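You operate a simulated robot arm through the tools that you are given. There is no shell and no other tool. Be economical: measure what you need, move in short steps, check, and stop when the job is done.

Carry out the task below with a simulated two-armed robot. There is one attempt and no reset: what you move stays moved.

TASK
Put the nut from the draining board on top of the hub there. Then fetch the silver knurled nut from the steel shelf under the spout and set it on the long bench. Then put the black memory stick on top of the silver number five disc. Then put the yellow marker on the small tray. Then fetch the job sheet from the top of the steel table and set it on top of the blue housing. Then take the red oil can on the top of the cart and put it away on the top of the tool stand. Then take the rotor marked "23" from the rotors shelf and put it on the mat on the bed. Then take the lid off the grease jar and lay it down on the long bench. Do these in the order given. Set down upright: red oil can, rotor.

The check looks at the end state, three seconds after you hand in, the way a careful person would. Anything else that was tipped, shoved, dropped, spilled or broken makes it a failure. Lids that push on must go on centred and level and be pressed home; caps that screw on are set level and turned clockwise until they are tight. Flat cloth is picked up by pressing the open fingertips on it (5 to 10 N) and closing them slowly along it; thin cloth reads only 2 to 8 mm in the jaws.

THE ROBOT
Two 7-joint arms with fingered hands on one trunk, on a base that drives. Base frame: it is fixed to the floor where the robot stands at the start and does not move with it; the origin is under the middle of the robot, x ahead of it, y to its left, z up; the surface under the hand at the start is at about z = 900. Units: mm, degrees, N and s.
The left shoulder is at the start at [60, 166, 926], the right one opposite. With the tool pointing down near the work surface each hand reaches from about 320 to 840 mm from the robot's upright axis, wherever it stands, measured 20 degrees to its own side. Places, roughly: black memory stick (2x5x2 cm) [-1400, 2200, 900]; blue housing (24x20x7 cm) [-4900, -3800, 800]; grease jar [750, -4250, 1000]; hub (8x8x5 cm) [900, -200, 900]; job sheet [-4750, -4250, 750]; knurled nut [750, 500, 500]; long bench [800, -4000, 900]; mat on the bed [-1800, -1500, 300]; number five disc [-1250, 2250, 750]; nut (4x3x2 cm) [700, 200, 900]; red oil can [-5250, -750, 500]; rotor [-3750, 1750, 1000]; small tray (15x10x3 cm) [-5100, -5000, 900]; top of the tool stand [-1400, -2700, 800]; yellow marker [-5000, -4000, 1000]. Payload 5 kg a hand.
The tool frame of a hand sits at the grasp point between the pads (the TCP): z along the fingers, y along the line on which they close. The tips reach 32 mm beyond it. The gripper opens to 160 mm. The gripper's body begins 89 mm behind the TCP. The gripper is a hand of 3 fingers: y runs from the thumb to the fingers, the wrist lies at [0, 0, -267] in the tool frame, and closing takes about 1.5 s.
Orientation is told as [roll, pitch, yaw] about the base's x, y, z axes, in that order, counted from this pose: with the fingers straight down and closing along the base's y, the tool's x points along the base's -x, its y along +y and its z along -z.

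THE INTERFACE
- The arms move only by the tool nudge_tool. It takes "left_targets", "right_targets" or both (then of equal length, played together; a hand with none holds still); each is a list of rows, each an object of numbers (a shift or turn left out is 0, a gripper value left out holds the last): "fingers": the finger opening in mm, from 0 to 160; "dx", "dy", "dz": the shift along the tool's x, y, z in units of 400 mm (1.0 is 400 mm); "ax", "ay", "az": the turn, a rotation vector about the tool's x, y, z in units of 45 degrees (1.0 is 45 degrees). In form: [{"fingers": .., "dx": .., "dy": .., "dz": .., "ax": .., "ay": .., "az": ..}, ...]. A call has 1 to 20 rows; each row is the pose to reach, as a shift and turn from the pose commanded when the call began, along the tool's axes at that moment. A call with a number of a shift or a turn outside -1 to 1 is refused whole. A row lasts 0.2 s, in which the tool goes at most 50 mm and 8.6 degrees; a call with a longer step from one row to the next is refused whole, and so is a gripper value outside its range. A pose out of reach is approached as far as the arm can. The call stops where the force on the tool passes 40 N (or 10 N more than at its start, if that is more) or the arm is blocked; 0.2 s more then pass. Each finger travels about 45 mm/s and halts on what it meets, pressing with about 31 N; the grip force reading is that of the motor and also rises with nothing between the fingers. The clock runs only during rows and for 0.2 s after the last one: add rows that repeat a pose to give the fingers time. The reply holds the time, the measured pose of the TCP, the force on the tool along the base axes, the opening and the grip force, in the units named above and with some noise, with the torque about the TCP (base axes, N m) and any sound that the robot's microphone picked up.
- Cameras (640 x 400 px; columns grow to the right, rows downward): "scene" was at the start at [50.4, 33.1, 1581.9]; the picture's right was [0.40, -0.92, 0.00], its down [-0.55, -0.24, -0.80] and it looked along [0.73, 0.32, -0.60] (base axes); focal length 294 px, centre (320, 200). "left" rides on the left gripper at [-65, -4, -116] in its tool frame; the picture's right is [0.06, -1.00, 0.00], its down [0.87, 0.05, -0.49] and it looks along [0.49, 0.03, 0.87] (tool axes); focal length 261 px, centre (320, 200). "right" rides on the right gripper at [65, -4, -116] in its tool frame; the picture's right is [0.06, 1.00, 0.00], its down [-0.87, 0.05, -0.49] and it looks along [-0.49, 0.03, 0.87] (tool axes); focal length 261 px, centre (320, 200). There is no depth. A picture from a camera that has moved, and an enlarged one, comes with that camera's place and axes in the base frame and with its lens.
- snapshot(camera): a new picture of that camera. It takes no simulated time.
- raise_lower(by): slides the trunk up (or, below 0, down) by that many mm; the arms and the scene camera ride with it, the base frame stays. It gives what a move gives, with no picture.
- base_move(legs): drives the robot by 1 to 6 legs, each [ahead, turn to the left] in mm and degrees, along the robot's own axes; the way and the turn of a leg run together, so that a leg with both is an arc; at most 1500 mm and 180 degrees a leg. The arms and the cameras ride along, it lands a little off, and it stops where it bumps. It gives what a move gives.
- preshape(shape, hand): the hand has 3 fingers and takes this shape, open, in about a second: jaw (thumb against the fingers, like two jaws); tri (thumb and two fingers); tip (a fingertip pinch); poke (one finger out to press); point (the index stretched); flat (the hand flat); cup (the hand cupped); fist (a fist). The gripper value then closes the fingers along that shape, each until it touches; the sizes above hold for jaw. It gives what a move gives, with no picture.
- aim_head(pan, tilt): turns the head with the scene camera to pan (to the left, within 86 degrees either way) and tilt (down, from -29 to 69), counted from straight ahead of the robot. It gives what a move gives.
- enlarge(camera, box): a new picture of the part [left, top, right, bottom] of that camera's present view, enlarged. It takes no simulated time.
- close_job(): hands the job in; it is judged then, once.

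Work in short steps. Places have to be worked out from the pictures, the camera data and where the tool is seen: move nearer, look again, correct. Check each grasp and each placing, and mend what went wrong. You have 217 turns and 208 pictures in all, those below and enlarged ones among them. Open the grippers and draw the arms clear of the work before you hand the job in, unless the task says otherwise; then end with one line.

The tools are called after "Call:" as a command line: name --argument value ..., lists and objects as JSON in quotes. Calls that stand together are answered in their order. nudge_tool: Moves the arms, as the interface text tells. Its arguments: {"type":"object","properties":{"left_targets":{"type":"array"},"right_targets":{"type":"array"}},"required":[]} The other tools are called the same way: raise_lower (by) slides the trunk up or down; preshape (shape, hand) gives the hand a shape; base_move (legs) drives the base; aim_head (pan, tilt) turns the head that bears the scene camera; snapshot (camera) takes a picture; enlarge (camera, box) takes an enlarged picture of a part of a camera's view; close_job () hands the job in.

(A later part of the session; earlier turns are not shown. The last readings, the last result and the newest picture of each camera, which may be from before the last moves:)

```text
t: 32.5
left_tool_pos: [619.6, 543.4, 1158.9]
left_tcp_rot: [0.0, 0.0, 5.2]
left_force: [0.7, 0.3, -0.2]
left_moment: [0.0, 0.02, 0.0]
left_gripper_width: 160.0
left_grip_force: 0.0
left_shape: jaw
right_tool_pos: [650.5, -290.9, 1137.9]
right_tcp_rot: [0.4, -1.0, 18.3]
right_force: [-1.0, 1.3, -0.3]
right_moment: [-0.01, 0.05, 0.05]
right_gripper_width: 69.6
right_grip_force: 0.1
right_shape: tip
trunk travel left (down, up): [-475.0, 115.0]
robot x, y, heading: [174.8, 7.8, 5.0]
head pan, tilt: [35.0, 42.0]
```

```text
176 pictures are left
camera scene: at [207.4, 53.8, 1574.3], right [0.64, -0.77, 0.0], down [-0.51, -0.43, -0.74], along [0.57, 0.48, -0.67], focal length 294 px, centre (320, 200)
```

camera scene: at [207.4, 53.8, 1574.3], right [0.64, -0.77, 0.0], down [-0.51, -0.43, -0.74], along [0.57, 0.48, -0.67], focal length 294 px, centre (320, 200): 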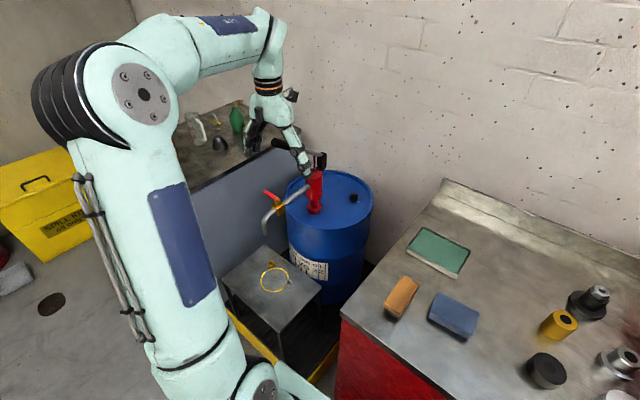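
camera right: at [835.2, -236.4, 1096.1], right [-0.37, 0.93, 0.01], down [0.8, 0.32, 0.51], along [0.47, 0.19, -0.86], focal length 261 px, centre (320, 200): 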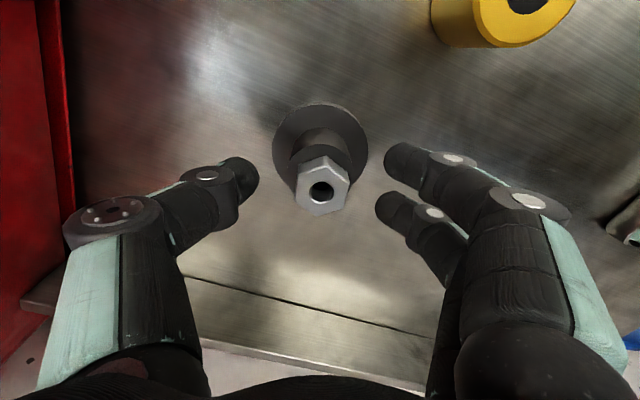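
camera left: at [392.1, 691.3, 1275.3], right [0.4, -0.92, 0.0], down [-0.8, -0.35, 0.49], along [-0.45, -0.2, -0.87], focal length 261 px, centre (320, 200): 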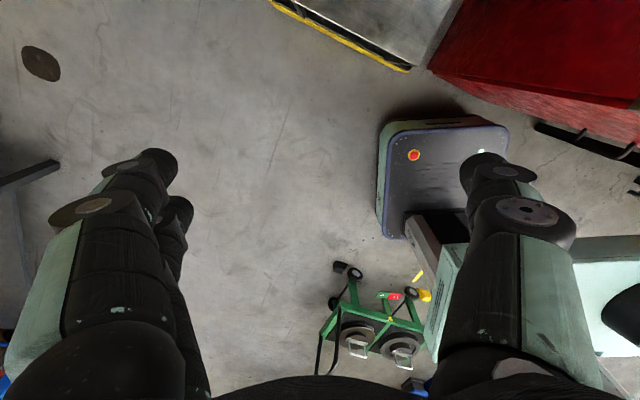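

I'll zoom in on the shelf and the spout.

Call:
enlarge --camera "scene" --box '[200, 160, 360, 320]'

Call:
snapshot --camera "left"

```text
2.50 times, centred on (280, 240) of scene
camera zoom: at [207.4, 53.8, 1574.3], right [0.64, -0.77, 0.0], down [-0.51, -0.43, -0.74], along [0.57, 0.48, -0.67], focal length 734 px, centre (420, 100)
```

zoom: 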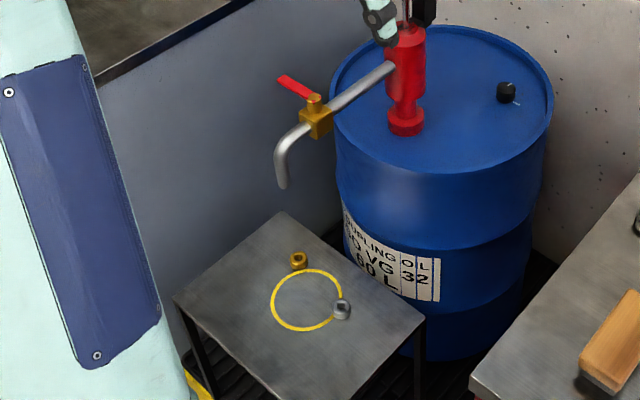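

```text
174 pictures are left
camera left: at [684.8, 544.2, 1275.0], right [0.03, -1.0, 0.0], down [-0.87, -0.02, 0.49], along [-0.49, -0.01, -0.87], focal length 261 px, centre (320, 200)
```

left: 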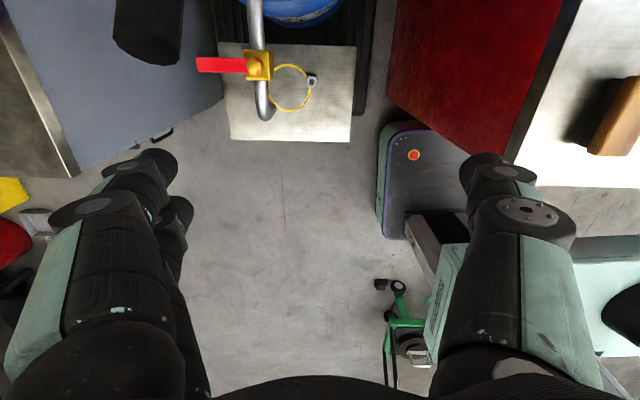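

The silver nut is on the ring's right edge, at about [626,568] on a shelf near z≈520. The spout end is at about [596,630,820]. The left hand will come in tilted from the robot side, under the spout, so I back off 220 mm first.

Call:
base_move --legs '[[-220, 0]]'

Call:
preshape --shape "tip" --hand "left"

Call:
raise_lower --by -150

Call:
enlarge --camera "scene" --box '[160, 100, 480, 300]'

```text
t: 34.2
left_tool_pos: [398.0, 522.9, 1159.1]
left_tcp_rot: [0.1, 0.1, 4.8]
left_force: [-1.0, -0.5, -0.3]
left_moment: [0.01, -0.04, 0.01]
left_gripper_width: 159.9
left_grip_force: 0.1
left_shape: jaw
right_tool_pos: [426.2, -312.1, 1138.3]
right_tcp_rot: [0.4, -0.9, 18.0]
right_force: [-0.3, -0.3, -0.2]
right_moment: [0.02, -0.04, 0.02]
right_gripper_width: 69.5
right_grip_force: 0.0
right_shape: tip
trunk travel left (down, up): [-475.0, 115.0]
robot x, y, heading: [-52.1, -15.1, 4.9]
head pan, tilt: [35.0, 42.0]
```

```text
t: 35.1
left_tool_pos: [399.8, 523.5, 1159.6]
left_tcp_rot: [0.1, 0.0, 4.8]
left_force: [0.5, 0.9, 0.4]
left_moment: [-0.02, -0.01, -0.01]
left_gripper_width: 160.0
left_grip_force: 0.0
left_shape: tip
right_tool_pos: [427.2, -312.2, 1137.9]
right_tcp_rot: [0.5, -0.9, 17.9]
right_force: [-0.7, -0.4, 0.0]
right_moment: [0.01, 0.0, -0.02]
right_gripper_width: 69.5
right_grip_force: 0.1
right_shape: tip
trunk travel left (down, up): [-475.0, 115.0]
robot x, y, heading: [-49.4, -15.7, 4.9]
head pan, tilt: [35.0, 42.0]
```

```text
t: 36.9
left_tool_pos: [399.7, 524.1, 1009.4]
left_tcp_rot: [0.1, 0.0, 4.9]
left_force: [-0.3, -0.3, 0.4]
left_moment: [0.01, 0.02, 0.04]
left_gripper_width: 159.8
left_grip_force: 0.1
left_shape: tip
right_tool_pos: [427.0, -312.4, 988.2]
right_tcp_rot: [0.4, -1.0, 18.0]
right_force: [-0.4, 0.8, 0.6]
right_moment: [-0.02, 0.0, 0.01]
right_gripper_width: 69.4
right_grip_force: 0.1
right_shape: tip
trunk travel left (down, up): [-325.0, 265.0]
robot x, y, heading: [-53.4, -11.8, 4.8]
head pan, tilt: [35.0, 42.0]
```

```text
2.00 times, centred on (320, 200) of scene
camera zoom: at [-14.1, 34.6, 1424.3], right [0.64, -0.77, 0.0], down [-0.51, -0.43, -0.74], along [0.57, 0.48, -0.67], focal length 587 px, centre (320, 200)
```

zoom: 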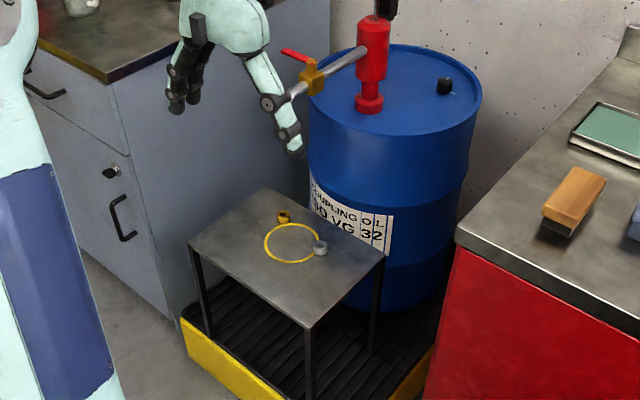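

The shelf geometry matches: nut at about [628,571,533]. I'll narrow the fingers to 70, tilt the left hand 35° forward while going down in free space, then move in to a hover short of the nut.

Call:
nudge_tool --left_targets '[{"fingers": 70, "dz": 0.11, "ay": -0.155}, {"fingers": 70, "dz": 0.22, "ay": -0.31}, {"fingers": 70, "dz": 0.33, "ay": -0.465}, {"fingers": 70, "dz": 0.44, "ay": -0.62}, {"fingers": 70, "dz": 0.55, "ay": -0.778}, {"fingers": 70, "dz": 0.66, "ay": -0.778}, {"fingers": 70, "dz": 0.77, "ay": -0.778}, {"fingers": 70, "dz": 0.86, "dx": -0.05, "dy": 0.01, "ay": -0.778}, {"fingers": 70, "dz": 0.91, "dx": -0.15, "dy": 0.03, "ay": -0.778}, {"fingers": 70, "dz": 0.92, "dx": -0.26, "dy": 0.05, "ay": -0.778}, {"fingers": 70, "dz": 0.92, "dx": -0.36, "dy": 0.068, "ay": -0.778}, {"fingers": 70, "dz": 0.92, "dx": -0.387, "dy": 0.068, "ay": -0.778}]'

Call:
snapshot --camera "left"

Call:
snapshot --camera "scene"

```text
t: 39.5
left_tool_pos: [551.5, 560.9, 642.9]
left_tcp_rot: [-0.1, -35.1, 5.0]
left_force: [-0.5, -0.5, 0.3]
left_moment: [0.04, 0.0, -0.01]
left_gripper_width: 70.2
left_grip_force: 0.0
left_shape: tip
right_tool_pos: [426.2, -311.7, 987.3]
right_tcp_rot: [0.3, -1.0, 18.0]
right_force: [0.3, 0.5, -1.3]
right_moment: [0.02, 0.03, -0.02]
right_gripper_width: 69.5
right_grip_force: 0.0
right_shape: tip
trunk travel left (down, up): [-325.0, 265.0]
robot x, y, heading: [-49.0, -14.5, 4.7]
head pan, tilt: [35.0, 42.0]
```

```text
172 pictures are left
camera left: at [539.7, 555.4, 775.7], right [0.03, -1.0, -0.04], down [-0.99, -0.03, -0.1], along [0.1, 0.04, -0.99], focal length 261 px, centre (320, 200)
```

left: 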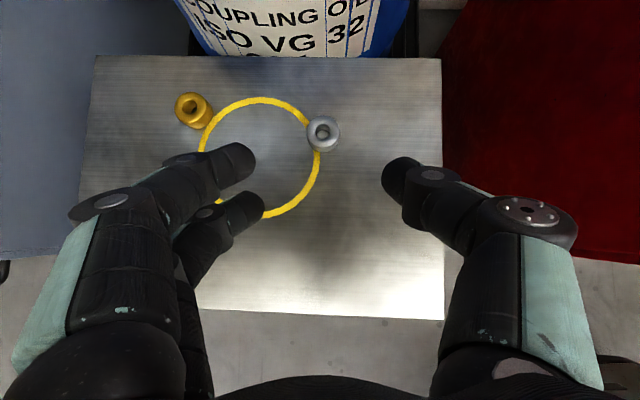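

```text
171 pictures are left
camera scene: at [-13.9, 34.6, 1424.2], right [0.64, -0.77, 0.0], down [-0.51, -0.43, -0.74], along [0.57, 0.48, -0.67], focal length 294 px, centre (320, 200)
```

scene: 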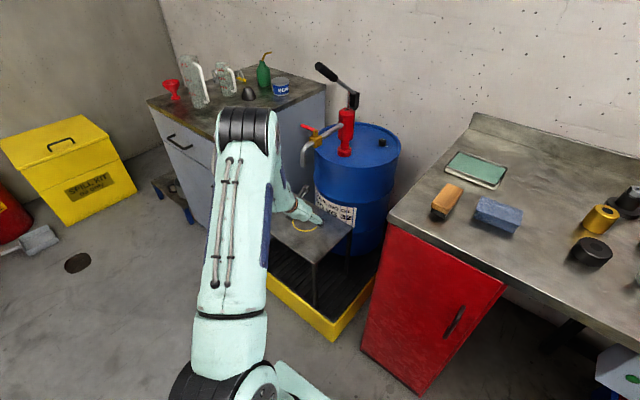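

The nut is about [626,564]. At 35° the lower finger would touch the shelf early, so I reduce the tilt to 20°, which still clears the spout, and hover closer.

Call:
nudge_tool --left_targets '[{"dx": -0.012, "dy": -0.003, "dz": 0.05, "ay": 0.15}, {"dx": -0.025, "dy": -0.008, "dz": 0.11, "ay": 0.333}, {"dx": -0.037, "dy": -0.008, "dz": 0.1575, "ay": 0.333}, {"dx": -0.037, "dy": -0.008, "dz": 0.1575, "ay": 0.333}]'

Call:
snapshot --camera "left"

Call:
enlarge --camera "scene" --box '[240, 120, 400, 260]'

```text
t: 40.5
left_tool_pos: [599.1, 563.0, 598.6]
left_tcp_rot: [0.0, -19.9, 4.8]
left_force: [-0.6, 0.3, -0.6]
left_moment: [0.0, -0.02, -0.04]
left_gripper_width: 70.1
left_grip_force: 0.2
left_shape: tip
right_tool_pos: [426.1, -312.0, 988.0]
right_tcp_rot: [0.5, -0.9, 18.0]
right_force: [0.0, -0.2, -0.4]
right_moment: [0.01, 0.0, 0.03]
right_gripper_width: 70.1
right_grip_force: 0.0
right_shape: tip
trunk travel left (down, up): [-325.0, 265.0]
robot x, y, heading: [-48.7, -12.7, 4.9]
head pan, tilt: [35.0, 42.0]
```

```text
170 pictures are left
camera left: at [621.9, 559.2, 729.6], right [0.03, -1.0, -0.02], down [-0.99, -0.03, 0.17], along [-0.17, 0.02, -0.99], focal length 261 px, centre (320, 200)
```

left: 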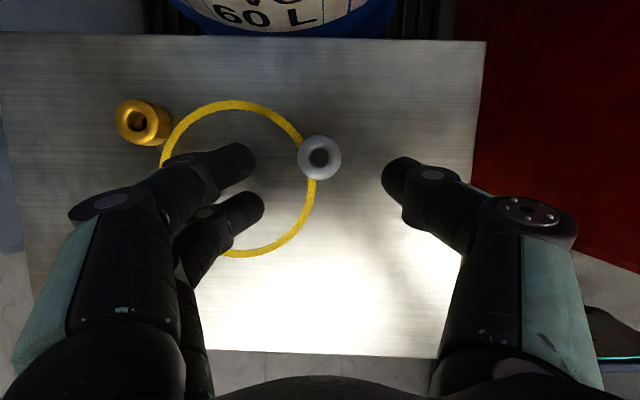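

```text
2.86 times, centred on (320, 190) of scene
camera zoom: at [-14.1, 34.9, 1424.3], right [0.64, -0.77, 0.0], down [-0.51, -0.43, -0.74], along [0.57, 0.48, -0.67], focal length 839 px, centre (320, 229)
```

zoom: 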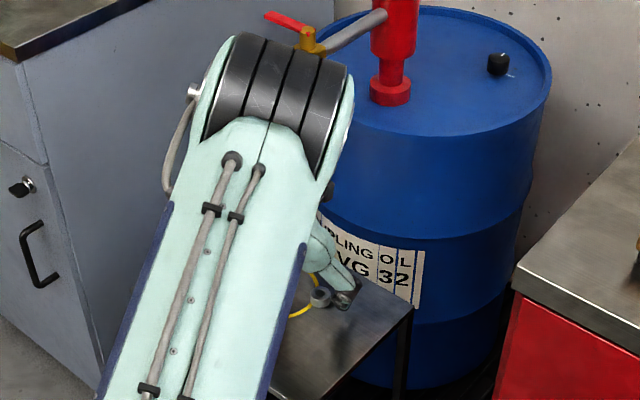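

The nut is close to [621,565], top perhaps z≈555. I lower about 22 mm and look before continuing.

Call:
nudge_tool --left_targets '[{"dx": -0.003, "dy": 0.003, "dz": 0.03}, {"dx": -0.007, "dy": 0.004, "dz": 0.05}, {"dx": -0.007, "dy": 0.004, "dz": 0.061}, {"dx": -0.007, "dy": 0.004, "dz": 0.061}]'

Call:
snapshot --camera "left"

```text
t: 41.5
left_tool_pos: [611.5, 566.4, 578.2]
left_tcp_rot: [0.1, -20.1, 4.8]
left_force: [-1.2, 0.6, 9.9]
left_moment: [0.47, 0.14, 0.04]
left_gripper_width: 70.1
left_grip_force: 0.0
left_shape: tip
right_tool_pos: [428.2, -312.8, 989.2]
right_tcp_rot: [0.5, -0.9, 18.0]
right_force: [0.5, -0.2, 0.3]
right_moment: [0.0, 0.04, 0.01]
right_gripper_width: 70.0
right_grip_force: 0.2
right_shape: tip
trunk travel left (down, up): [-325.0, 265.0]
robot x, y, heading: [-48.0, -14.8, 4.8]
head pan, tilt: [35.0, 42.0]
```

```text
168 pictures are left
camera left: at [633.2, 562.7, 709.0], right [0.03, -1.0, -0.02], down [-0.99, -0.03, 0.16], along [-0.16, 0.02, -0.99], focal length 261 px, centre (320, 200)
```

left: 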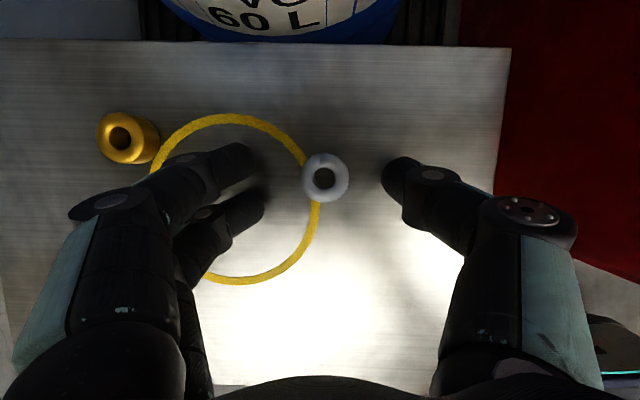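

The lower finger is just touching the shelf and the nut lies between thumb and fingers. I ease up 2 mm and close.

Call:
nudge_tool --left_targets '[{"dz": -0.005, "fingers": 60}, {"dz": -0.005, "fingers": 45}, {"dz": -0.005, "fingers": 30}, {"dz": -0.005, "fingers": 15}, {"dz": -0.005, "fingers": 5}, {"dz": -0.005, "fingers": 5}, {"dz": -0.005, "fingers": 5}, {"dz": -0.005, "fingers": 5}]'

Call:
snapshot --camera "left"

```text
t: 43.3
left_tool_pos: [609.5, 567.2, 578.3]
left_tcp_rot: [0.0, -20.0, 4.8]
left_force: [-1.7, -1.9, 9.4]
left_moment: [0.11, -0.09, 0.01]
left_gripper_width: 17.7
left_grip_force: 30.7
left_shape: tip
right_tool_pos: [427.2, -312.8, 988.4]
right_tcp_rot: [0.5, -0.9, 18.0]
right_force: [0.0, -0.6, 1.1]
right_moment: [0.01, 0.01, -0.03]
right_gripper_width: 69.9
right_grip_force: 0.0
right_shape: tip
trunk travel left (down, up): [-325.0, 265.0]
robot x, y, heading: [-47.2, -15.8, 4.7]
head pan, tilt: [35.0, 42.0]
```

```text
167 pictures are left
camera left: at [632.0, 561.9, 709.3], right [0.03, -1.0, -0.02], down [-0.99, -0.03, 0.16], along [-0.16, 0.02, -0.99], focal length 261 px, centre (320, 200)
```

left: 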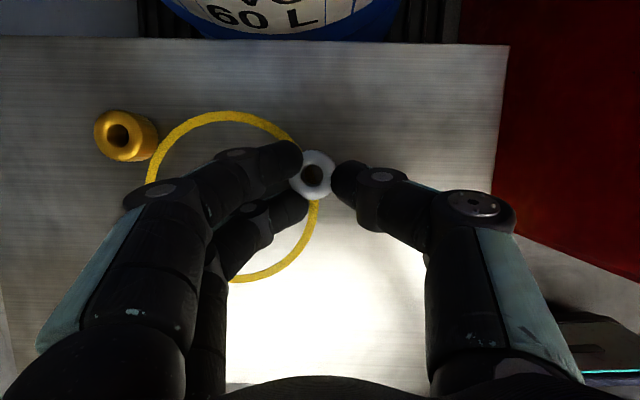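

It appears gripped. I lift straight back along the tool axis and check.

Call:
nudge_tool --left_targets '[{"dz": -0.03}, {"dz": -0.1}, {"dz": -0.2}, {"dz": -0.3}, {"dz": -0.3, "dx": 0.1}, {"dz": -0.3, "dx": 0.2}]'

Call:
snapshot --camera "left"

```text
t: 44.7
left_tool_pos: [494.3, 555.9, 661.8]
left_tcp_rot: [-0.1, -20.0, 4.9]
left_force: [-0.5, 0.6, -1.5]
left_moment: [-0.02, 0.02, 0.01]
left_gripper_width: 16.5
left_grip_force: 30.8
left_shape: tip
right_tool_pos: [427.1, -310.7, 988.5]
right_tcp_rot: [0.4, -0.9, 18.1]
right_force: [0.4, -0.4, -0.1]
right_moment: [0.0, -0.02, -0.01]
right_gripper_width: 69.6
right_grip_force: 0.0
right_shape: tip
trunk travel left (down, up): [-325.0, 265.0]
robot x, y, heading: [-54.0, -12.6, 4.8]
head pan, tilt: [35.0, 42.0]
```

```text
166 pictures are left
camera left: at [516.6, 551.5, 791.9], right [0.03, -1.0, -0.02], down [-0.99, -0.03, 0.16], along [-0.16, 0.02, -0.99], focal length 261 px, centre (320, 200)
```

left: 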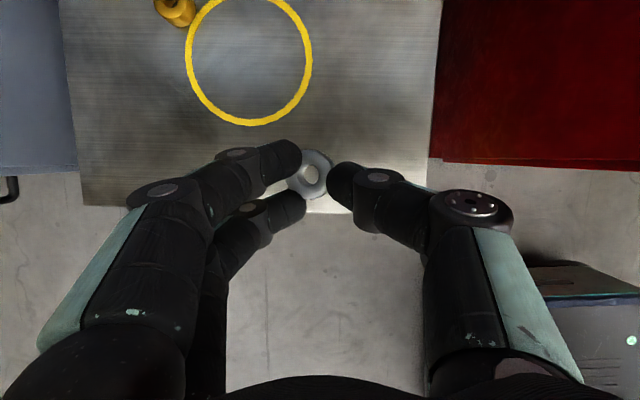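

The nut is held. I lift and straighten the left hand well back from the spout, raise the trunk, and look towards the right to plan the drive.

Call:
nudge_tool --left_targets '[{"dx": 0.03, "dz": -0.05}, {"dx": 0.06, "dz": -0.12, "dy": -0.02}, {"dx": 0.05, "dz": -0.24, "dy": -0.03, "ay": 0.1}, {"dx": 0.03, "dz": -0.36, "dy": -0.05, "ay": 0.2}, {"dx": 0.0, "dz": -0.48, "dy": -0.06, "ay": 0.3}, {"dx": -0.02, "dz": -0.6, "dy": -0.07, "ay": 0.4}, {"dx": -0.04, "dz": -0.72, "dy": -0.07, "ay": 0.444}, {"dx": -0.062, "dz": -0.83, "dy": -0.07, "ay": 0.444}, {"dx": -0.062, "dz": -0.877, "dy": -0.07, "ay": 0.444}]'

Call:
raise_lower --by 150

Call:
base_move --legs '[[-250, 0], [0, -95]]'

Call:
aim_head --pan 0 --tilt 20

Call:
snapshot --camera "scene"

```text
t: 46.7
left_tool_pos: [400.7, 519.3, 1002.7]
left_tcp_rot: [0.0, 0.0, 5.0]
left_force: [-0.5, 0.6, -1.0]
left_moment: [-0.01, -0.03, -0.01]
left_gripper_width: 16.2
left_grip_force: 31.1
left_shape: tip
right_tool_pos: [427.8, -312.3, 988.2]
right_tcp_rot: [0.4, -0.9, 17.9]
right_force: [-0.2, 0.3, -0.3]
right_moment: [0.03, 0.0, 0.0]
right_gripper_width: 69.6
right_grip_force: 0.1
right_shape: tip
trunk travel left (down, up): [-325.0, 265.0]
robot x, y, heading: [-52.0, -17.3, 5.0]
head pan, tilt: [35.0, 42.0]
```

```text
t: 48.4
left_tool_pos: [402.1, 519.6, 1150.9]
left_tcp_rot: [0.0, -0.1, 4.7]
left_force: [-0.3, -0.4, -1.2]
left_moment: [-0.03, 0.01, 0.01]
left_gripper_width: 16.2
left_grip_force: 30.9
left_shape: tip
right_tool_pos: [427.2, -312.4, 1138.5]
right_tcp_rot: [0.5, -1.0, 18.0]
right_force: [0.2, 0.2, -0.8]
right_moment: [0.01, -0.04, -0.03]
right_gripper_width: 69.7
right_grip_force: 0.0
right_shape: tip
trunk travel left (down, up): [-475.0, 115.0]
robot x, y, heading: [-53.6, -14.1, 4.7]
head pan, tilt: [35.0, 42.0]
```

```text
t: 52.9
left_tool_pos: [385.1, -200.0, 1155.0]
left_tcp_rot: [0.4, 0.1, -58.5]
left_force: [-1.5, -1.6, -0.7]
left_moment: [0.18, -0.14, -0.02]
left_gripper_width: 15.8
left_grip_force: 31.1
left_shape: tip
right_tool_pos: [-347.9, -596.6, 1134.9]
right_tcp_rot: [0.7, -0.9, -45.5]
right_force: [-2.2, -0.8, -0.3]
right_moment: [0.15, -0.19, 0.02]
right_gripper_width: 70.3
right_grip_force: 0.1
right_shape: tip
trunk travel left (down, up): [-475.0, 115.0]
robot x, y, heading: [-285.9, -29.5, -54.9]
head pan, tilt: [35.0, 42.0]
stopped in leg 2: the robot was blocked; the commanded pose is now the measured one
```

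```text
t: 53.9
left_tool_pos: [392.9, -193.2, 1151.3]
left_tcp_rot: [0.0, -0.1, -58.2]
left_force: [0.8, 0.4, -0.4]
left_moment: [-0.01, 0.02, -0.02]
left_gripper_width: 15.7
left_grip_force: 31.4
left_shape: tip
right_tool_pos: [-339.1, -593.0, 1138.5]
right_tcp_rot: [0.4, -1.0, -45.3]
right_force: [-0.3, -0.2, -0.6]
right_moment: [0.0, -0.02, 0.01]
right_gripper_width: 69.9
right_grip_force: 0.0
right_shape: tip
trunk travel left (down, up): [-475.0, 115.0]
robot x, y, heading: [-283.9, -29.9, -54.8]
head pan, tilt: [0.0, 20.0]
```

```text
165 pictures are left
camera scene: at [-247.2, -82.9, 1608.5], right [-0.82, -0.58, 0.0], down [-0.2, 0.28, -0.94], along [0.54, -0.77, -0.34], focal length 294 px, centre (320, 200)
```

scene: 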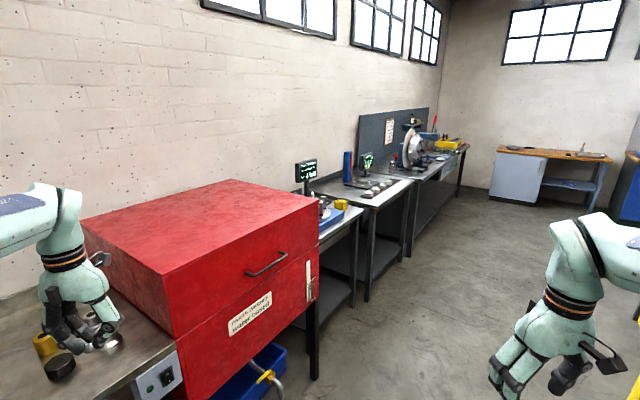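

The turn was blocked, perhaps by the green cart behind me. I'll look with both hand cameras before moving.

Call:
snapshot --camera "left"

Call:
aim_head --pan -86 --tilt 45

Call:
snapshot --camera "scene"

```text
164 pictures are left
camera left: at [423.2, -251.7, 1267.6], right [-0.88, -0.47, 0.0], down [-0.41, 0.77, 0.49], along [-0.23, 0.43, -0.87], focal length 261 px, centre (320, 200)
```

left: 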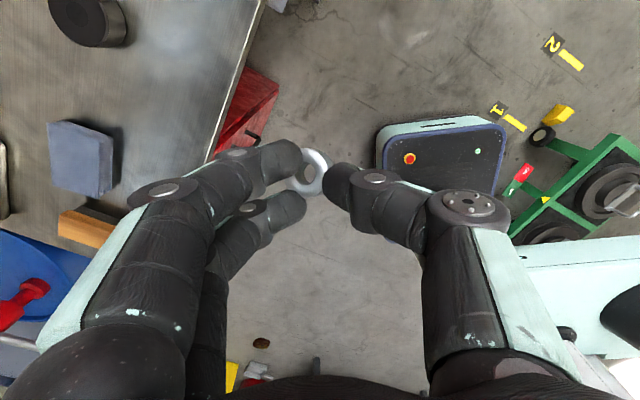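

```text
t: 55.5
left_tool_pos: [390.4, -193.2, 1151.5]
left_tcp_rot: [0.1, 0.0, -58.1]
left_force: [-0.6, 0.8, -0.8]
left_moment: [0.0, 0.04, 0.02]
left_gripper_width: 15.6
left_grip_force: 30.9
left_shape: tip
right_tool_pos: [-340.4, -593.1, 1138.8]
right_tcp_rot: [0.5, -1.0, -45.2]
right_force: [-0.2, 0.0, 0.3]
right_moment: [-0.07, -0.01, 0.0]
right_gripper_width: 70.1
right_grip_force: 0.1
right_shape: tip
trunk travel left (down, up): [-475.0, 115.0]
robot x, y, heading: [-284.0, -27.4, -54.7]
head pan, tilt: [-85.9, 45.0]
```

```text
163 pictures are left
camera scene: at [-364.5, -58.7, 1569.9], right [-0.63, 0.77, 0.0], down [0.55, 0.45, -0.71], along [-0.55, -0.45, -0.71], focal length 294 px, centre (320, 200)
```

scene: 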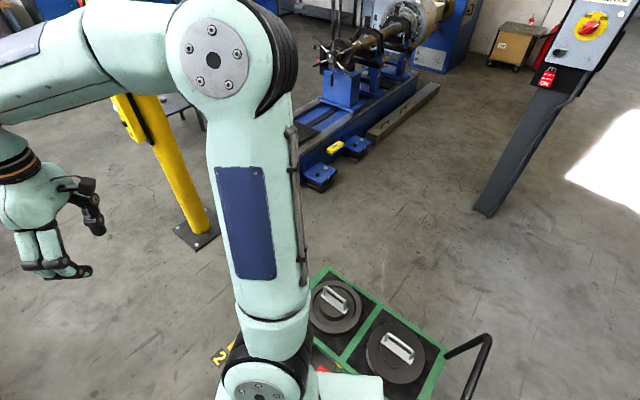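

The base's rear corner met the green weight trolley, at about x=-600. I'll raise the trunk, tuck the left hand in, turn back left, drive forward away from the trolley, and only then turn right.

Call:
raise_lower --by 115

Call:
nudge_tool --left_targets '[{"dx": 0.06, "dy": -0.09}, {"dx": 0.12, "dy": -0.18}, {"dx": 0.18, "dy": -0.27}, {"dx": 0.22, "dy": -0.34}, {"dx": 0.25, "dy": -0.4}]'

Call:
base_move --legs '[[0, 40], [230, 0], [0, -75]]'

Call:
aim_head --pan 0 --tilt 20

Call:
snapshot --camera "scene"

```text
t: 56.9
left_tool_pos: [390.8, -193.0, 1267.1]
left_tcp_rot: [0.1, 0.0, -58.2]
left_force: [0.2, 0.0, -1.2]
left_moment: [0.01, 0.0, 0.02]
left_gripper_width: 15.3
left_grip_force: 30.2
left_shape: tip
right_tool_pos: [-340.5, -592.9, 1253.2]
right_tcp_rot: [0.5, -0.8, -45.2]
right_force: [-0.8, 0.1, 0.0]
right_moment: [0.0, 0.0, -0.02]
right_gripper_width: 70.1
right_grip_force: 0.1
right_shape: tip
trunk travel left (down, up): [-590.0, 0.0]
robot x, y, heading: [-284.0, -32.0, -54.8]
head pan, tilt: [-85.9, 45.0]
```

```text
t: 58.1
left_tool_pos: [205.2, -191.0, 1270.6]
left_tcp_rot: [0.1, -0.1, -58.1]
left_force: [-0.7, 0.6, -1.3]
left_moment: [-0.03, 0.03, 0.01]
left_gripper_width: 15.2
left_grip_force: 30.7
left_shape: tip
right_tool_pos: [-342.2, -592.2, 1252.9]
right_tcp_rot: [0.5, -0.9, -45.2]
right_force: [0.4, 0.9, 0.5]
right_moment: [0.03, 0.0, 0.01]
right_gripper_width: 70.0
right_grip_force: 0.1
right_shape: tip
trunk travel left (down, up): [-590.0, 0.0]
robot x, y, heading: [-285.7, -27.5, -54.8]
head pan, tilt: [-85.9, 45.0]
```

```text
t: 59.1
left_tool_pos: [215.2, -164.7, 1269.3]
left_tcp_rot: [0.1, 0.1, -55.2]
left_force: [0.3, 0.0, -1.3]
left_moment: [-0.01, 0.02, -0.04]
left_gripper_width: 15.5
left_grip_force: 30.6
left_shape: tip
right_tool_pos: [-309.2, -595.5, 1254.2]
right_tcp_rot: [0.5, -1.0, -42.1]
right_force: [-0.2, 0.4, 0.4]
right_moment: [0.04, 0.0, 0.02]
right_gripper_width: 70.0
right_grip_force: 0.2
right_shape: tip
trunk travel left (down, up): [-590.0, 0.0]
robot x, y, heading: [-280.9, -30.0, -52.1]
head pan, tilt: [-85.9, 45.0]
stopped in leg 1: the robot was blocked; the commanded pose is now the measured one
```

```text
t: 60.7
left_tool_pos: [214.7, -165.1, 1270.7]
left_tcp_rot: [0.0, 0.0, -55.2]
left_force: [0.2, 0.2, 0.7]
left_moment: [-0.03, 0.05, -0.02]
left_gripper_width: 15.5
left_grip_force: 31.5
left_shape: tip
right_tool_pos: [-310.0, -594.7, 1252.9]
right_tcp_rot: [0.5, -1.0, -42.0]
right_force: [0.1, 0.1, -0.1]
right_moment: [0.0, -0.02, -0.02]
right_gripper_width: 70.1
right_grip_force: 0.0
right_shape: tip
trunk travel left (down, up): [-590.0, 0.0]
robot x, y, heading: [-287.2, -29.6, -51.9]
head pan, tilt: [0.0, 20.0]
```

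```text
162 pictures are left
camera scene: at [-245.1, -81.2, 1723.6], right [-0.79, -0.61, 0.0], down [-0.21, 0.27, -0.94], along [0.58, -0.74, -0.34], focal length 294 px, centre (320, 200)
```

scene: 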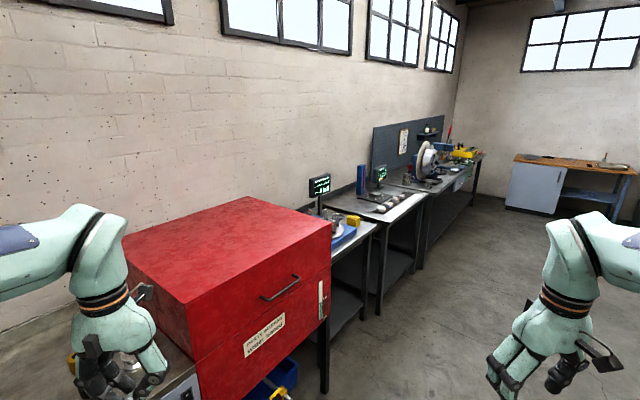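

Turning is blocked both ways, so I drive straight ahead 200 mm, which is clear, and then turn.

Call:
base_move --legs '[[200, 0], [0, -38]]'

Call:
aim_head --pan 15 --tilt 28

Call:
snapshot --camera "scene"

```text
t: 64.2
left_tool_pos: [144.1, -599.4, 1268.8]
left_tcp_rot: [0.0, 0.1, -93.5]
left_force: [-0.1, 0.4, -1.4]
left_moment: [-0.01, -0.02, -0.01]
left_gripper_width: 15.7
left_grip_force: 31.4
left_shape: tip
right_tool_pos: [-533.5, -613.2, 1253.2]
right_tcp_rot: [0.5, -1.0, -80.3]
right_force: [-0.8, 0.3, 0.3]
right_moment: [0.02, 0.01, 0.0]
right_gripper_width: 70.1
right_grip_force: 0.0
right_shape: tip
trunk travel left (down, up): [-590.0, 0.0]
robot x, y, heading: [-160.6, -184.2, -90.3]
head pan, tilt: [0.0, 20.0]
```

```text
t: 64.9
left_tool_pos: [144.1, -599.3, 1270.1]
left_tcp_rot: [0.1, 0.1, -93.4]
left_force: [0.9, -0.5, -1.5]
left_moment: [-0.03, 0.01, 0.02]
left_gripper_width: 15.7
left_grip_force: 31.6
left_shape: tip
right_tool_pos: [-532.6, -612.9, 1252.5]
right_tcp_rot: [0.5, -1.0, -80.4]
right_force: [-0.9, -0.6, -0.5]
right_moment: [0.01, 0.02, -0.02]
right_gripper_width: 70.0
right_grip_force: 0.1
right_shape: tip
trunk travel left (down, up): [-590.0, 0.0]
robot x, y, heading: [-161.8, -184.0, -90.4]
head pan, tilt: [15.0, 28.0]
```

```text
161 pictures are left
camera scene: at [-139.4, -245.1, 1710.7], right [-0.97, -0.25, 0.0], down [-0.12, 0.45, -0.88], along [0.22, -0.85, -0.47], focal length 294 px, centre (320, 200)
```

scene: 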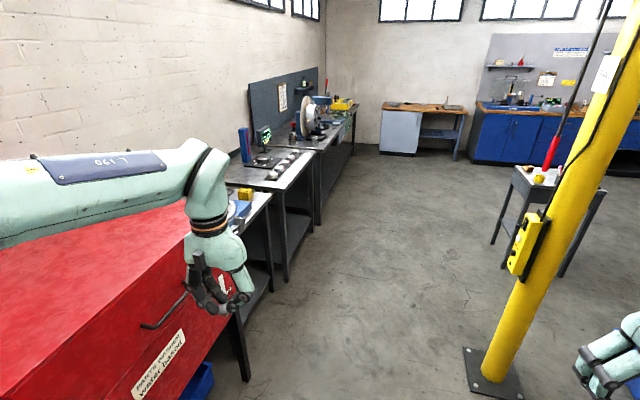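

The way along the benches at x≈-160 is clear: the column is at about x=-880. The long bench looks to be the pegboard one at y from -2600 to -4700. I'll drive down there.

Call:
base_move --legs '[[1500, 0], [1500, 0], [300, 0]]'

Call:
aim_head --pan 50 --tilt 25

Call:
snapshot --camera "scene"

```text
t: 80.9
left_tool_pos: [80.4, -3877.7, 1269.3]
left_tcp_rot: [0.1, 0.1, -93.6]
left_force: [0.5, -0.4, -1.1]
left_moment: [0.03, 0.0, 0.01]
left_gripper_width: 15.8
left_grip_force: 31.1
left_shape: tip
right_tool_pos: [-596.6, -3889.7, 1253.2]
right_tcp_rot: [0.5, -0.9, -80.5]
right_force: [0.0, -0.4, 0.2]
right_moment: [0.05, 0.0, 0.0]
right_gripper_width: 70.6
right_grip_force: 0.0
right_shape: tip
trunk travel left (down, up): [-590.0, 0.0]
robot x, y, heading: [-227.0, -3460.7, -90.4]
head pan, tilt: [15.0, 28.0]
```

```text
t: 81.9
left_tool_pos: [80.8, -3877.0, 1268.8]
left_tcp_rot: [0.2, 0.1, -93.6]
left_force: [0.1, 0.2, 0.1]
left_moment: [0.01, 0.0, 0.03]
left_gripper_width: 15.8
left_grip_force: 31.3
left_shape: tip
right_tool_pos: [-597.6, -3887.8, 1253.5]
right_tcp_rot: [0.5, -1.0, -80.4]
right_force: [0.4, -0.6, 0.0]
right_moment: [0.03, 0.02, 0.0]
right_gripper_width: 70.1
right_grip_force: 0.0
right_shape: tip
trunk travel left (down, up): [-590.0, 0.0]
robot x, y, heading: [-223.5, -3459.7, -90.3]
head pan, tilt: [50.0, 25.0]
```

```text
160 pictures are left
camera scene: at [-156.0, -3492.4, 1715.5], right [-0.65, -0.76, 0.0], down [-0.32, 0.27, -0.91], along [0.69, -0.59, -0.42], focal length 294 px, centre (320, 200)
```

scene: 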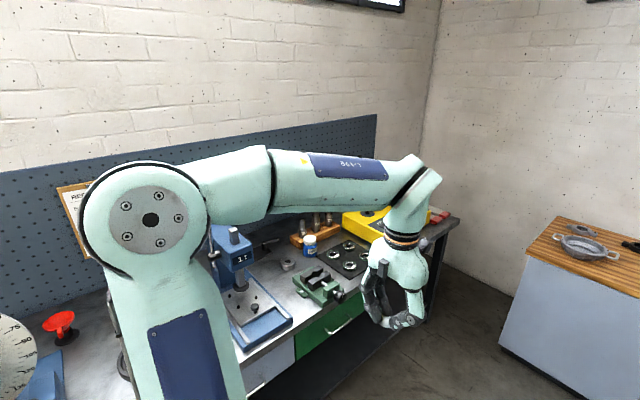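

I'll go on 350 mm, turn left to face the bench, and look at it squarely.

Call:
base_move --legs '[[350, 0], [0, 90]]'

Call:
aim_head --pan 0 --tilt 35

Call:
snapshot --camera "scene"

```text
t: 88.2
left_tool_pos: [170.4, -3475.5, 1270.4]
left_tcp_rot: [0.1, 0.2, -1.1]
left_force: [-0.6, -0.1, -0.8]
left_moment: [0.05, 0.0, 0.01]
left_gripper_width: 15.7
left_grip_force: 30.8
left_shape: tip
right_tool_pos: [213.0, -4151.0, 1253.1]
right_tcp_rot: [0.6, -1.1, 12.0]
right_force: [-0.6, -0.3, 0.1]
right_moment: [-0.02, -0.01, -0.01]
right_gripper_width: 70.1
right_grip_force: 0.0
right_shape: tip
trunk travel left (down, up): [-590.0, 0.0]
robot x, y, heading: [-229.5, -3798.3, 2.0]
head pan, tilt: [50.0, 25.0]
```

```text
t: 89.4
left_tool_pos: [168.9, -3473.7, 1270.0]
left_tcp_rot: [0.2, 0.1, -1.0]
left_force: [-0.1, -0.5, -2.2]
left_moment: [-0.02, 0.01, 0.01]
left_gripper_width: 15.8
left_grip_force: 30.8
left_shape: tip
right_tool_pos: [213.4, -4150.9, 1252.7]
right_tcp_rot: [0.5, -1.1, 12.1]
right_force: [0.0, 0.3, -0.2]
right_moment: [-0.03, -0.01, -0.03]
right_gripper_width: 70.4
right_grip_force: 0.1
right_shape: tip
trunk travel left (down, up): [-590.0, 0.0]
robot x, y, heading: [-233.0, -3800.8, 1.9]
head pan, tilt: [0.0, 35.0]
```

```text
159 pictures are left
camera scene: at [-172.4, -3800.4, 1699.8], right [0.04, -1.0, 0.0], down [-0.57, -0.02, -0.82], along [0.82, 0.03, -0.57], focal length 294 px, centre (320, 200)
```

scene: 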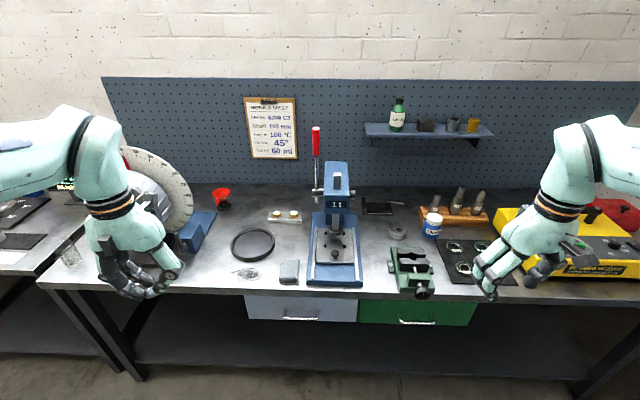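

The bench is in view; the grease jar is the blue one with the white lid. I'll zoom to find free space and details.

Call:
enlarge --camera "scene" --box '[160, 170, 400, 310]'

Call:
enlarge --camera "scene" --box '[350, 170, 590, 310]'

```text
2.67 times, centred on (280, 240) of scene
camera zoom: at [-172.4, -3800.4, 1699.8], right [0.04, -1.0, 0.0], down [-0.57, -0.02, -0.82], along [0.82, 0.03, -0.57], focal length 783 px, centre (427, 93)
```

zoom: 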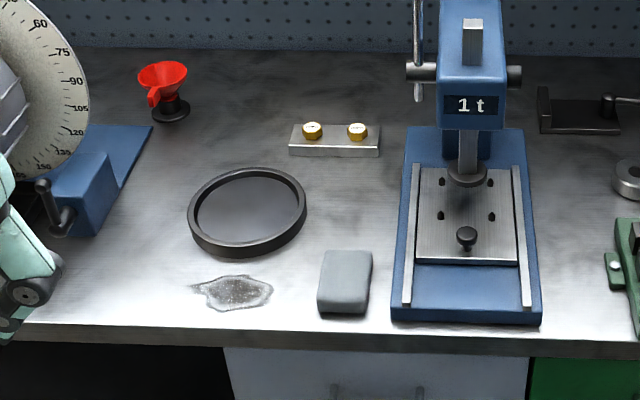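

```text
2.67 times, centred on (470, 240) of scene
camera zoom: at [-172.4, -3800.4, 1699.8], right [0.04, -1.0, 0.0], down [-0.57, -0.02, -0.82], along [0.82, 0.03, -0.57], focal length 783 px, centre (-80, 93)
```

zoom: 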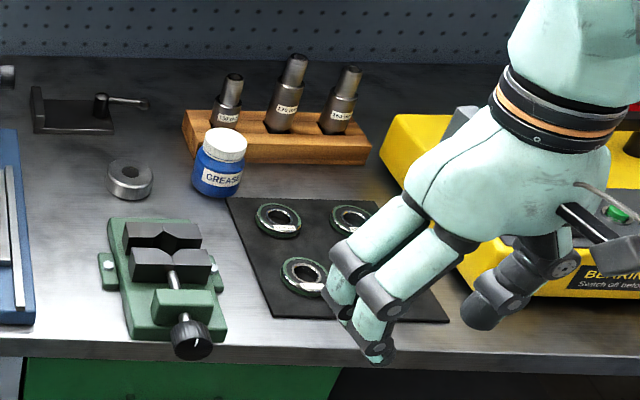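

There's a clear spot between the ring, the gauge block and the press, at about [683,-3655]. I'll drive 320 ahead, bring the left hand over it, and look.

Call:
base_move --legs '[[320, 0]]'

Call:
nudge_tool --left_targets '[{"dx": -0.08, "dy": -0.08}, {"dx": -0.16, "dy": -0.16}, {"dx": -0.24, "dy": -0.24}, {"dx": -0.32, "dy": -0.32}, {"dx": -0.4, "dy": -0.4}, {"dx": -0.48, "dy": -0.47}, {"dx": -0.48, "dy": -0.47, "dz": 0.12}, {"dx": -0.48, "dy": -0.47, "dz": 0.24}, {"dx": -0.48, "dy": -0.47, "dz": 0.3}]'

Call:
snapshot --camera "scene"

Call:
snapshot --camera "left"

```text
t: 91.5
left_tool_pos: [492.1, -3462.5, 1269.7]
left_tcp_rot: [0.1, 0.1, -0.9]
left_force: [0.6, -0.1, -0.4]
left_moment: [0.01, 0.06, 0.01]
left_gripper_width: 15.6
left_grip_force: 31.3
left_shape: tip
right_tool_pos: [536.0, -4138.6, 1252.5]
right_tcp_rot: [0.5, -0.9, 12.2]
right_force: [-0.1, 0.7, 0.1]
right_moment: [-0.01, 0.03, 0.01]
right_gripper_width: 70.1
right_grip_force: 0.0
right_shape: tip
trunk travel left (down, up): [-590.0, 0.0]
robot x, y, heading: [88.2, -3788.4, 2.3]
head pan, tilt: [0.0, 35.0]
```

```text
t: 93.5
left_tool_pos: [680.9, -3649.2, 1146.6]
left_tcp_rot: [0.0, 0.1, -0.8]
left_force: [0.5, 0.4, -1.2]
left_moment: [-0.01, 0.02, 0.01]
left_gripper_width: 15.6
left_grip_force: 31.2
left_shape: tip
right_tool_pos: [534.5, -4139.0, 1254.2]
right_tcp_rot: [0.5, -0.9, 12.3]
right_force: [0.9, 0.0, 0.7]
right_moment: [-0.03, 0.0, -0.01]
right_gripper_width: 70.1
right_grip_force: 0.0
right_shape: tip
trunk travel left (down, up): [-590.0, 0.0]
robot x, y, heading: [91.7, -3788.4, 2.3]
head pan, tilt: [0.0, 35.0]
```

```text
156 pictures are left
camera scene: at [148.8, -3788.3, 1699.8], right [0.04, -1.0, 0.0], down [-0.57, -0.02, -0.82], along [0.82, 0.03, -0.57], focal length 294 px, centre (320, 200)
```

scene: 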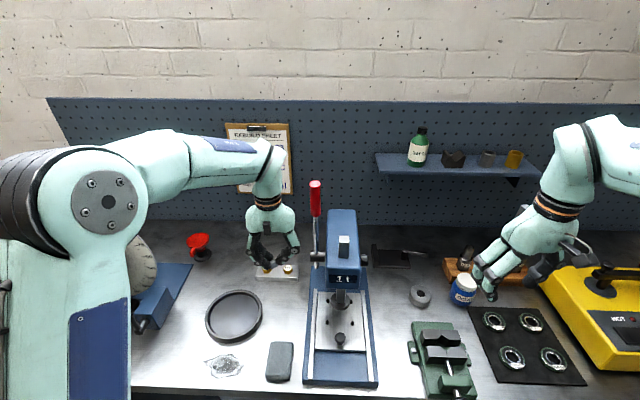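

```text
155 pictures are left
camera left: at [746.8, -3656.2, 1262.8], right [-0.08, -1.0, 0.0], down [-0.87, 0.07, 0.49], along [-0.49, 0.04, -0.87], focal length 261 px, centre (320, 200)
```

left: 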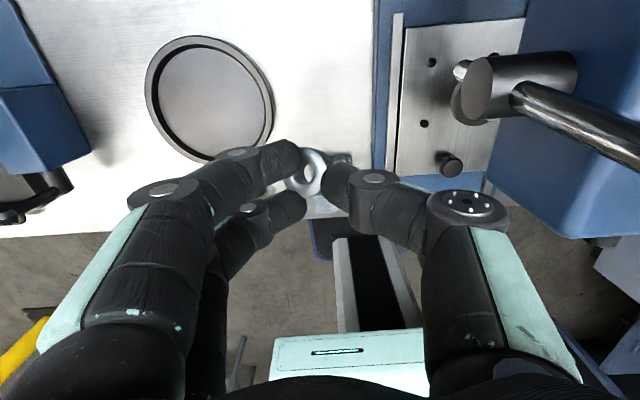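

Below the hand is the clear patch. The nut was gripped with the hand tilted 20°, so I tilt the same way again for it to land flat, and lower to about 17 mm above the bench.

Call:
nudge_tool --left_targets '[{"dz": 0.1, "dx": 0.01, "ay": -0.15}, {"dz": 0.2, "dx": 0.02, "ay": -0.3}, {"dz": 0.3, "dx": 0.03, "ay": -0.444}, {"dz": 0.4, "dx": 0.03, "ay": -0.444}, {"dz": 0.479, "dx": 0.03, "ay": -0.444}, {"dz": 0.479, "dx": 0.03, "ay": -0.444}]'

Call:
snapshot --camera "left"

Call:
enlarge --camera "scene" --box '[200, 220, 360, 400]'

```text
t: 95.0
left_tool_pos: [667.8, -3651.0, 955.7]
left_tcp_rot: [0.2, -19.9, -0.9]
left_force: [0.7, 0.5, -1.0]
left_moment: [-0.02, 0.0, 0.0]
left_gripper_width: 15.6
left_grip_force: 30.9
left_shape: tip
right_tool_pos: [535.5, -4138.6, 1254.0]
right_tcp_rot: [0.5, -1.0, 12.2]
right_force: [0.7, 0.3, 0.2]
right_moment: [0.01, 0.03, 0.0]
right_gripper_width: 70.1
right_grip_force: 0.0
right_shape: tip
trunk travel left (down, up): [-590.0, 0.0]
robot x, y, heading: [88.7, -3791.8, 2.3]
head pan, tilt: [0.0, 35.0]
```

```text
154 pictures are left
camera left: at [690.1, -3657.7, 1087.1], right [-0.07, -1.0, -0.02], down [-0.98, 0.07, 0.17], along [-0.16, 0.03, -0.99], focal length 261 px, centre (320, 200)
```

left: 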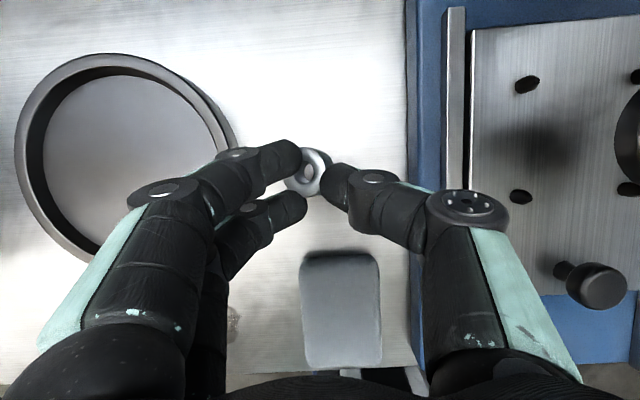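

```text
2.22 times, centred on (280, 310) of scene
camera zoom: at [148.7, -3788.0, 1699.8], right [0.04, -1.0, 0.0], down [-0.57, -0.02, -0.82], along [0.82, 0.03, -0.57], focal length 652 px, centre (409, -44)
```

zoom: 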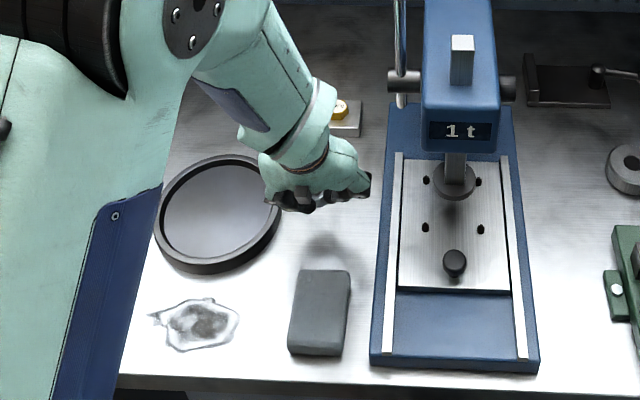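

Lowering in small steps until contact.

Call:
nudge_tool --left_targets '[{"dz": 0.01, "dx": -0.004}, {"dz": 0.02, "dx": -0.008}, {"dz": 0.025, "dx": -0.01}, {"dz": 0.03, "dx": -0.012}, {"dz": 0.035, "dx": -0.014}, {"dz": 0.04, "dx": -0.016}, {"dz": 0.045, "dx": -0.018}, {"dz": 0.05, "dx": -0.019}]'

Call:
snapshot --camera "left"

```text
t: 96.8
left_tool_pos: [680.0, -3652.6, 942.0]
left_tcp_rot: [0.2, -19.9, -0.9]
left_force: [0.1, 0.3, -0.7]
left_moment: [-0.01, 0.01, -0.01]
left_gripper_width: 15.3
left_grip_force: 31.2
left_shape: tip
right_tool_pos: [534.9, -4138.6, 1253.4]
right_tcp_rot: [0.5, -1.0, 12.1]
right_force: [0.4, -0.7, 0.3]
right_moment: [-0.02, 0.01, -0.02]
right_gripper_width: 70.2
right_grip_force: 0.1
right_shape: tip
trunk travel left (down, up): [-590.0, 0.0]
robot x, y, heading: [88.3, -3790.0, 2.3]
head pan, tilt: [0.0, 35.0]
```

```text
152 pictures are left
camera left: at [704.1, -3658.5, 1072.5], right [-0.07, -1.0, -0.02], down [-0.98, 0.07, 0.17], along [-0.16, 0.03, -0.99], focal length 261 px, centre (320, 200)
```

left: 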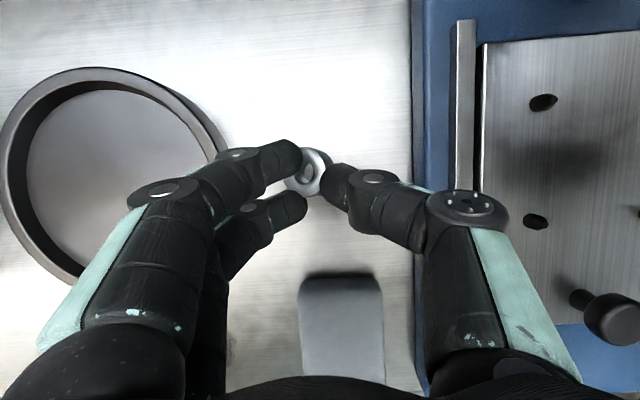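

No contact yet. Continue straight down in 1 to 2 mm steps.

Call:
nudge_tool --left_targets '[{"dz": 0.0035, "dx": 0.0013}, {"dz": 0.007, "dx": 0.0026}, {"dz": 0.0105, "dx": 0.0039}, {"dz": 0.014, "dx": 0.0052}, {"dz": 0.0175, "dx": 0.0065}, {"dz": 0.021, "dx": 0.008}]'

Call:
enlarge --camera "left" --box '[240, 110, 400, 230]'

```text
t: 98.2
left_tool_pos: [681.5, -3651.6, 932.2]
left_tcp_rot: [0.1, -19.9, -1.0]
left_force: [-0.4, 0.0, -1.5]
left_moment: [0.02, 0.0, 0.0]
left_gripper_width: 15.5
left_grip_force: 31.2
left_shape: tip
right_tool_pos: [535.3, -4138.5, 1252.9]
right_tcp_rot: [0.5, -1.0, 12.2]
right_force: [-0.4, -0.5, 0.3]
right_moment: [0.0, -0.02, 0.01]
right_gripper_width: 70.2
right_grip_force: 0.1
right_shape: tip
trunk travel left (down, up): [-590.0, 0.0]
robot x, y, heading: [89.7, -3788.0, 2.2]
head pan, tilt: [0.0, 35.0]
```

```text
3.33 times, centred on (320, 170) of left
camera zoom: at [703.8, -3658.6, 1062.4], right [-0.07, -1.0, -0.02], down [-0.98, 0.07, 0.17], along [-0.16, 0.04, -0.99], focal length 869 px, centre (320, 300)
```

zoom: 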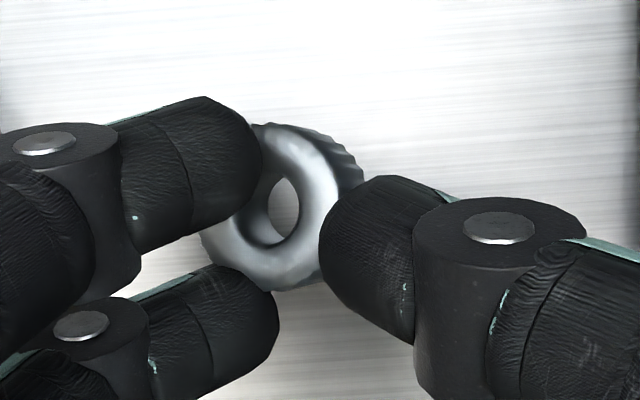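

The nut has rolled a bit in the fingers. I'll lower to contact and let it settle flat.

Call:
nudge_tool --left_targets '[{"dz": 0.0035, "dx": 0.0013}, {"dz": 0.007, "dx": 0.0026}, {"dz": 0.0105, "dx": 0.0039}, {"dz": 0.014, "dx": 0.0052}, {"dz": 0.0175, "dx": 0.0065}, {"dz": 0.021, "dx": 0.008}]'

```text
t: 99.5
left_tool_pos: [680.8, -3651.8, 923.2]
left_tcp_rot: [0.1, -20.0, -0.9]
left_force: [0.4, 0.9, -1.0]
left_moment: [-0.02, 0.02, 0.02]
left_gripper_width: 15.7
left_grip_force: 31.5
left_shape: tip
right_tool_pos: [535.4, -4138.4, 1254.1]
right_tcp_rot: [0.5, -1.1, 12.2]
right_force: [-0.7, -1.3, 0.6]
right_moment: [0.02, 0.0, 0.0]
right_gripper_width: 69.9
right_grip_force: 0.1
right_shape: tip
trunk travel left (down, up): [-590.0, 0.0]
robot x, y, heading: [89.9, -3790.2, 1.9]
head pan, tilt: [0.0, 35.0]
```

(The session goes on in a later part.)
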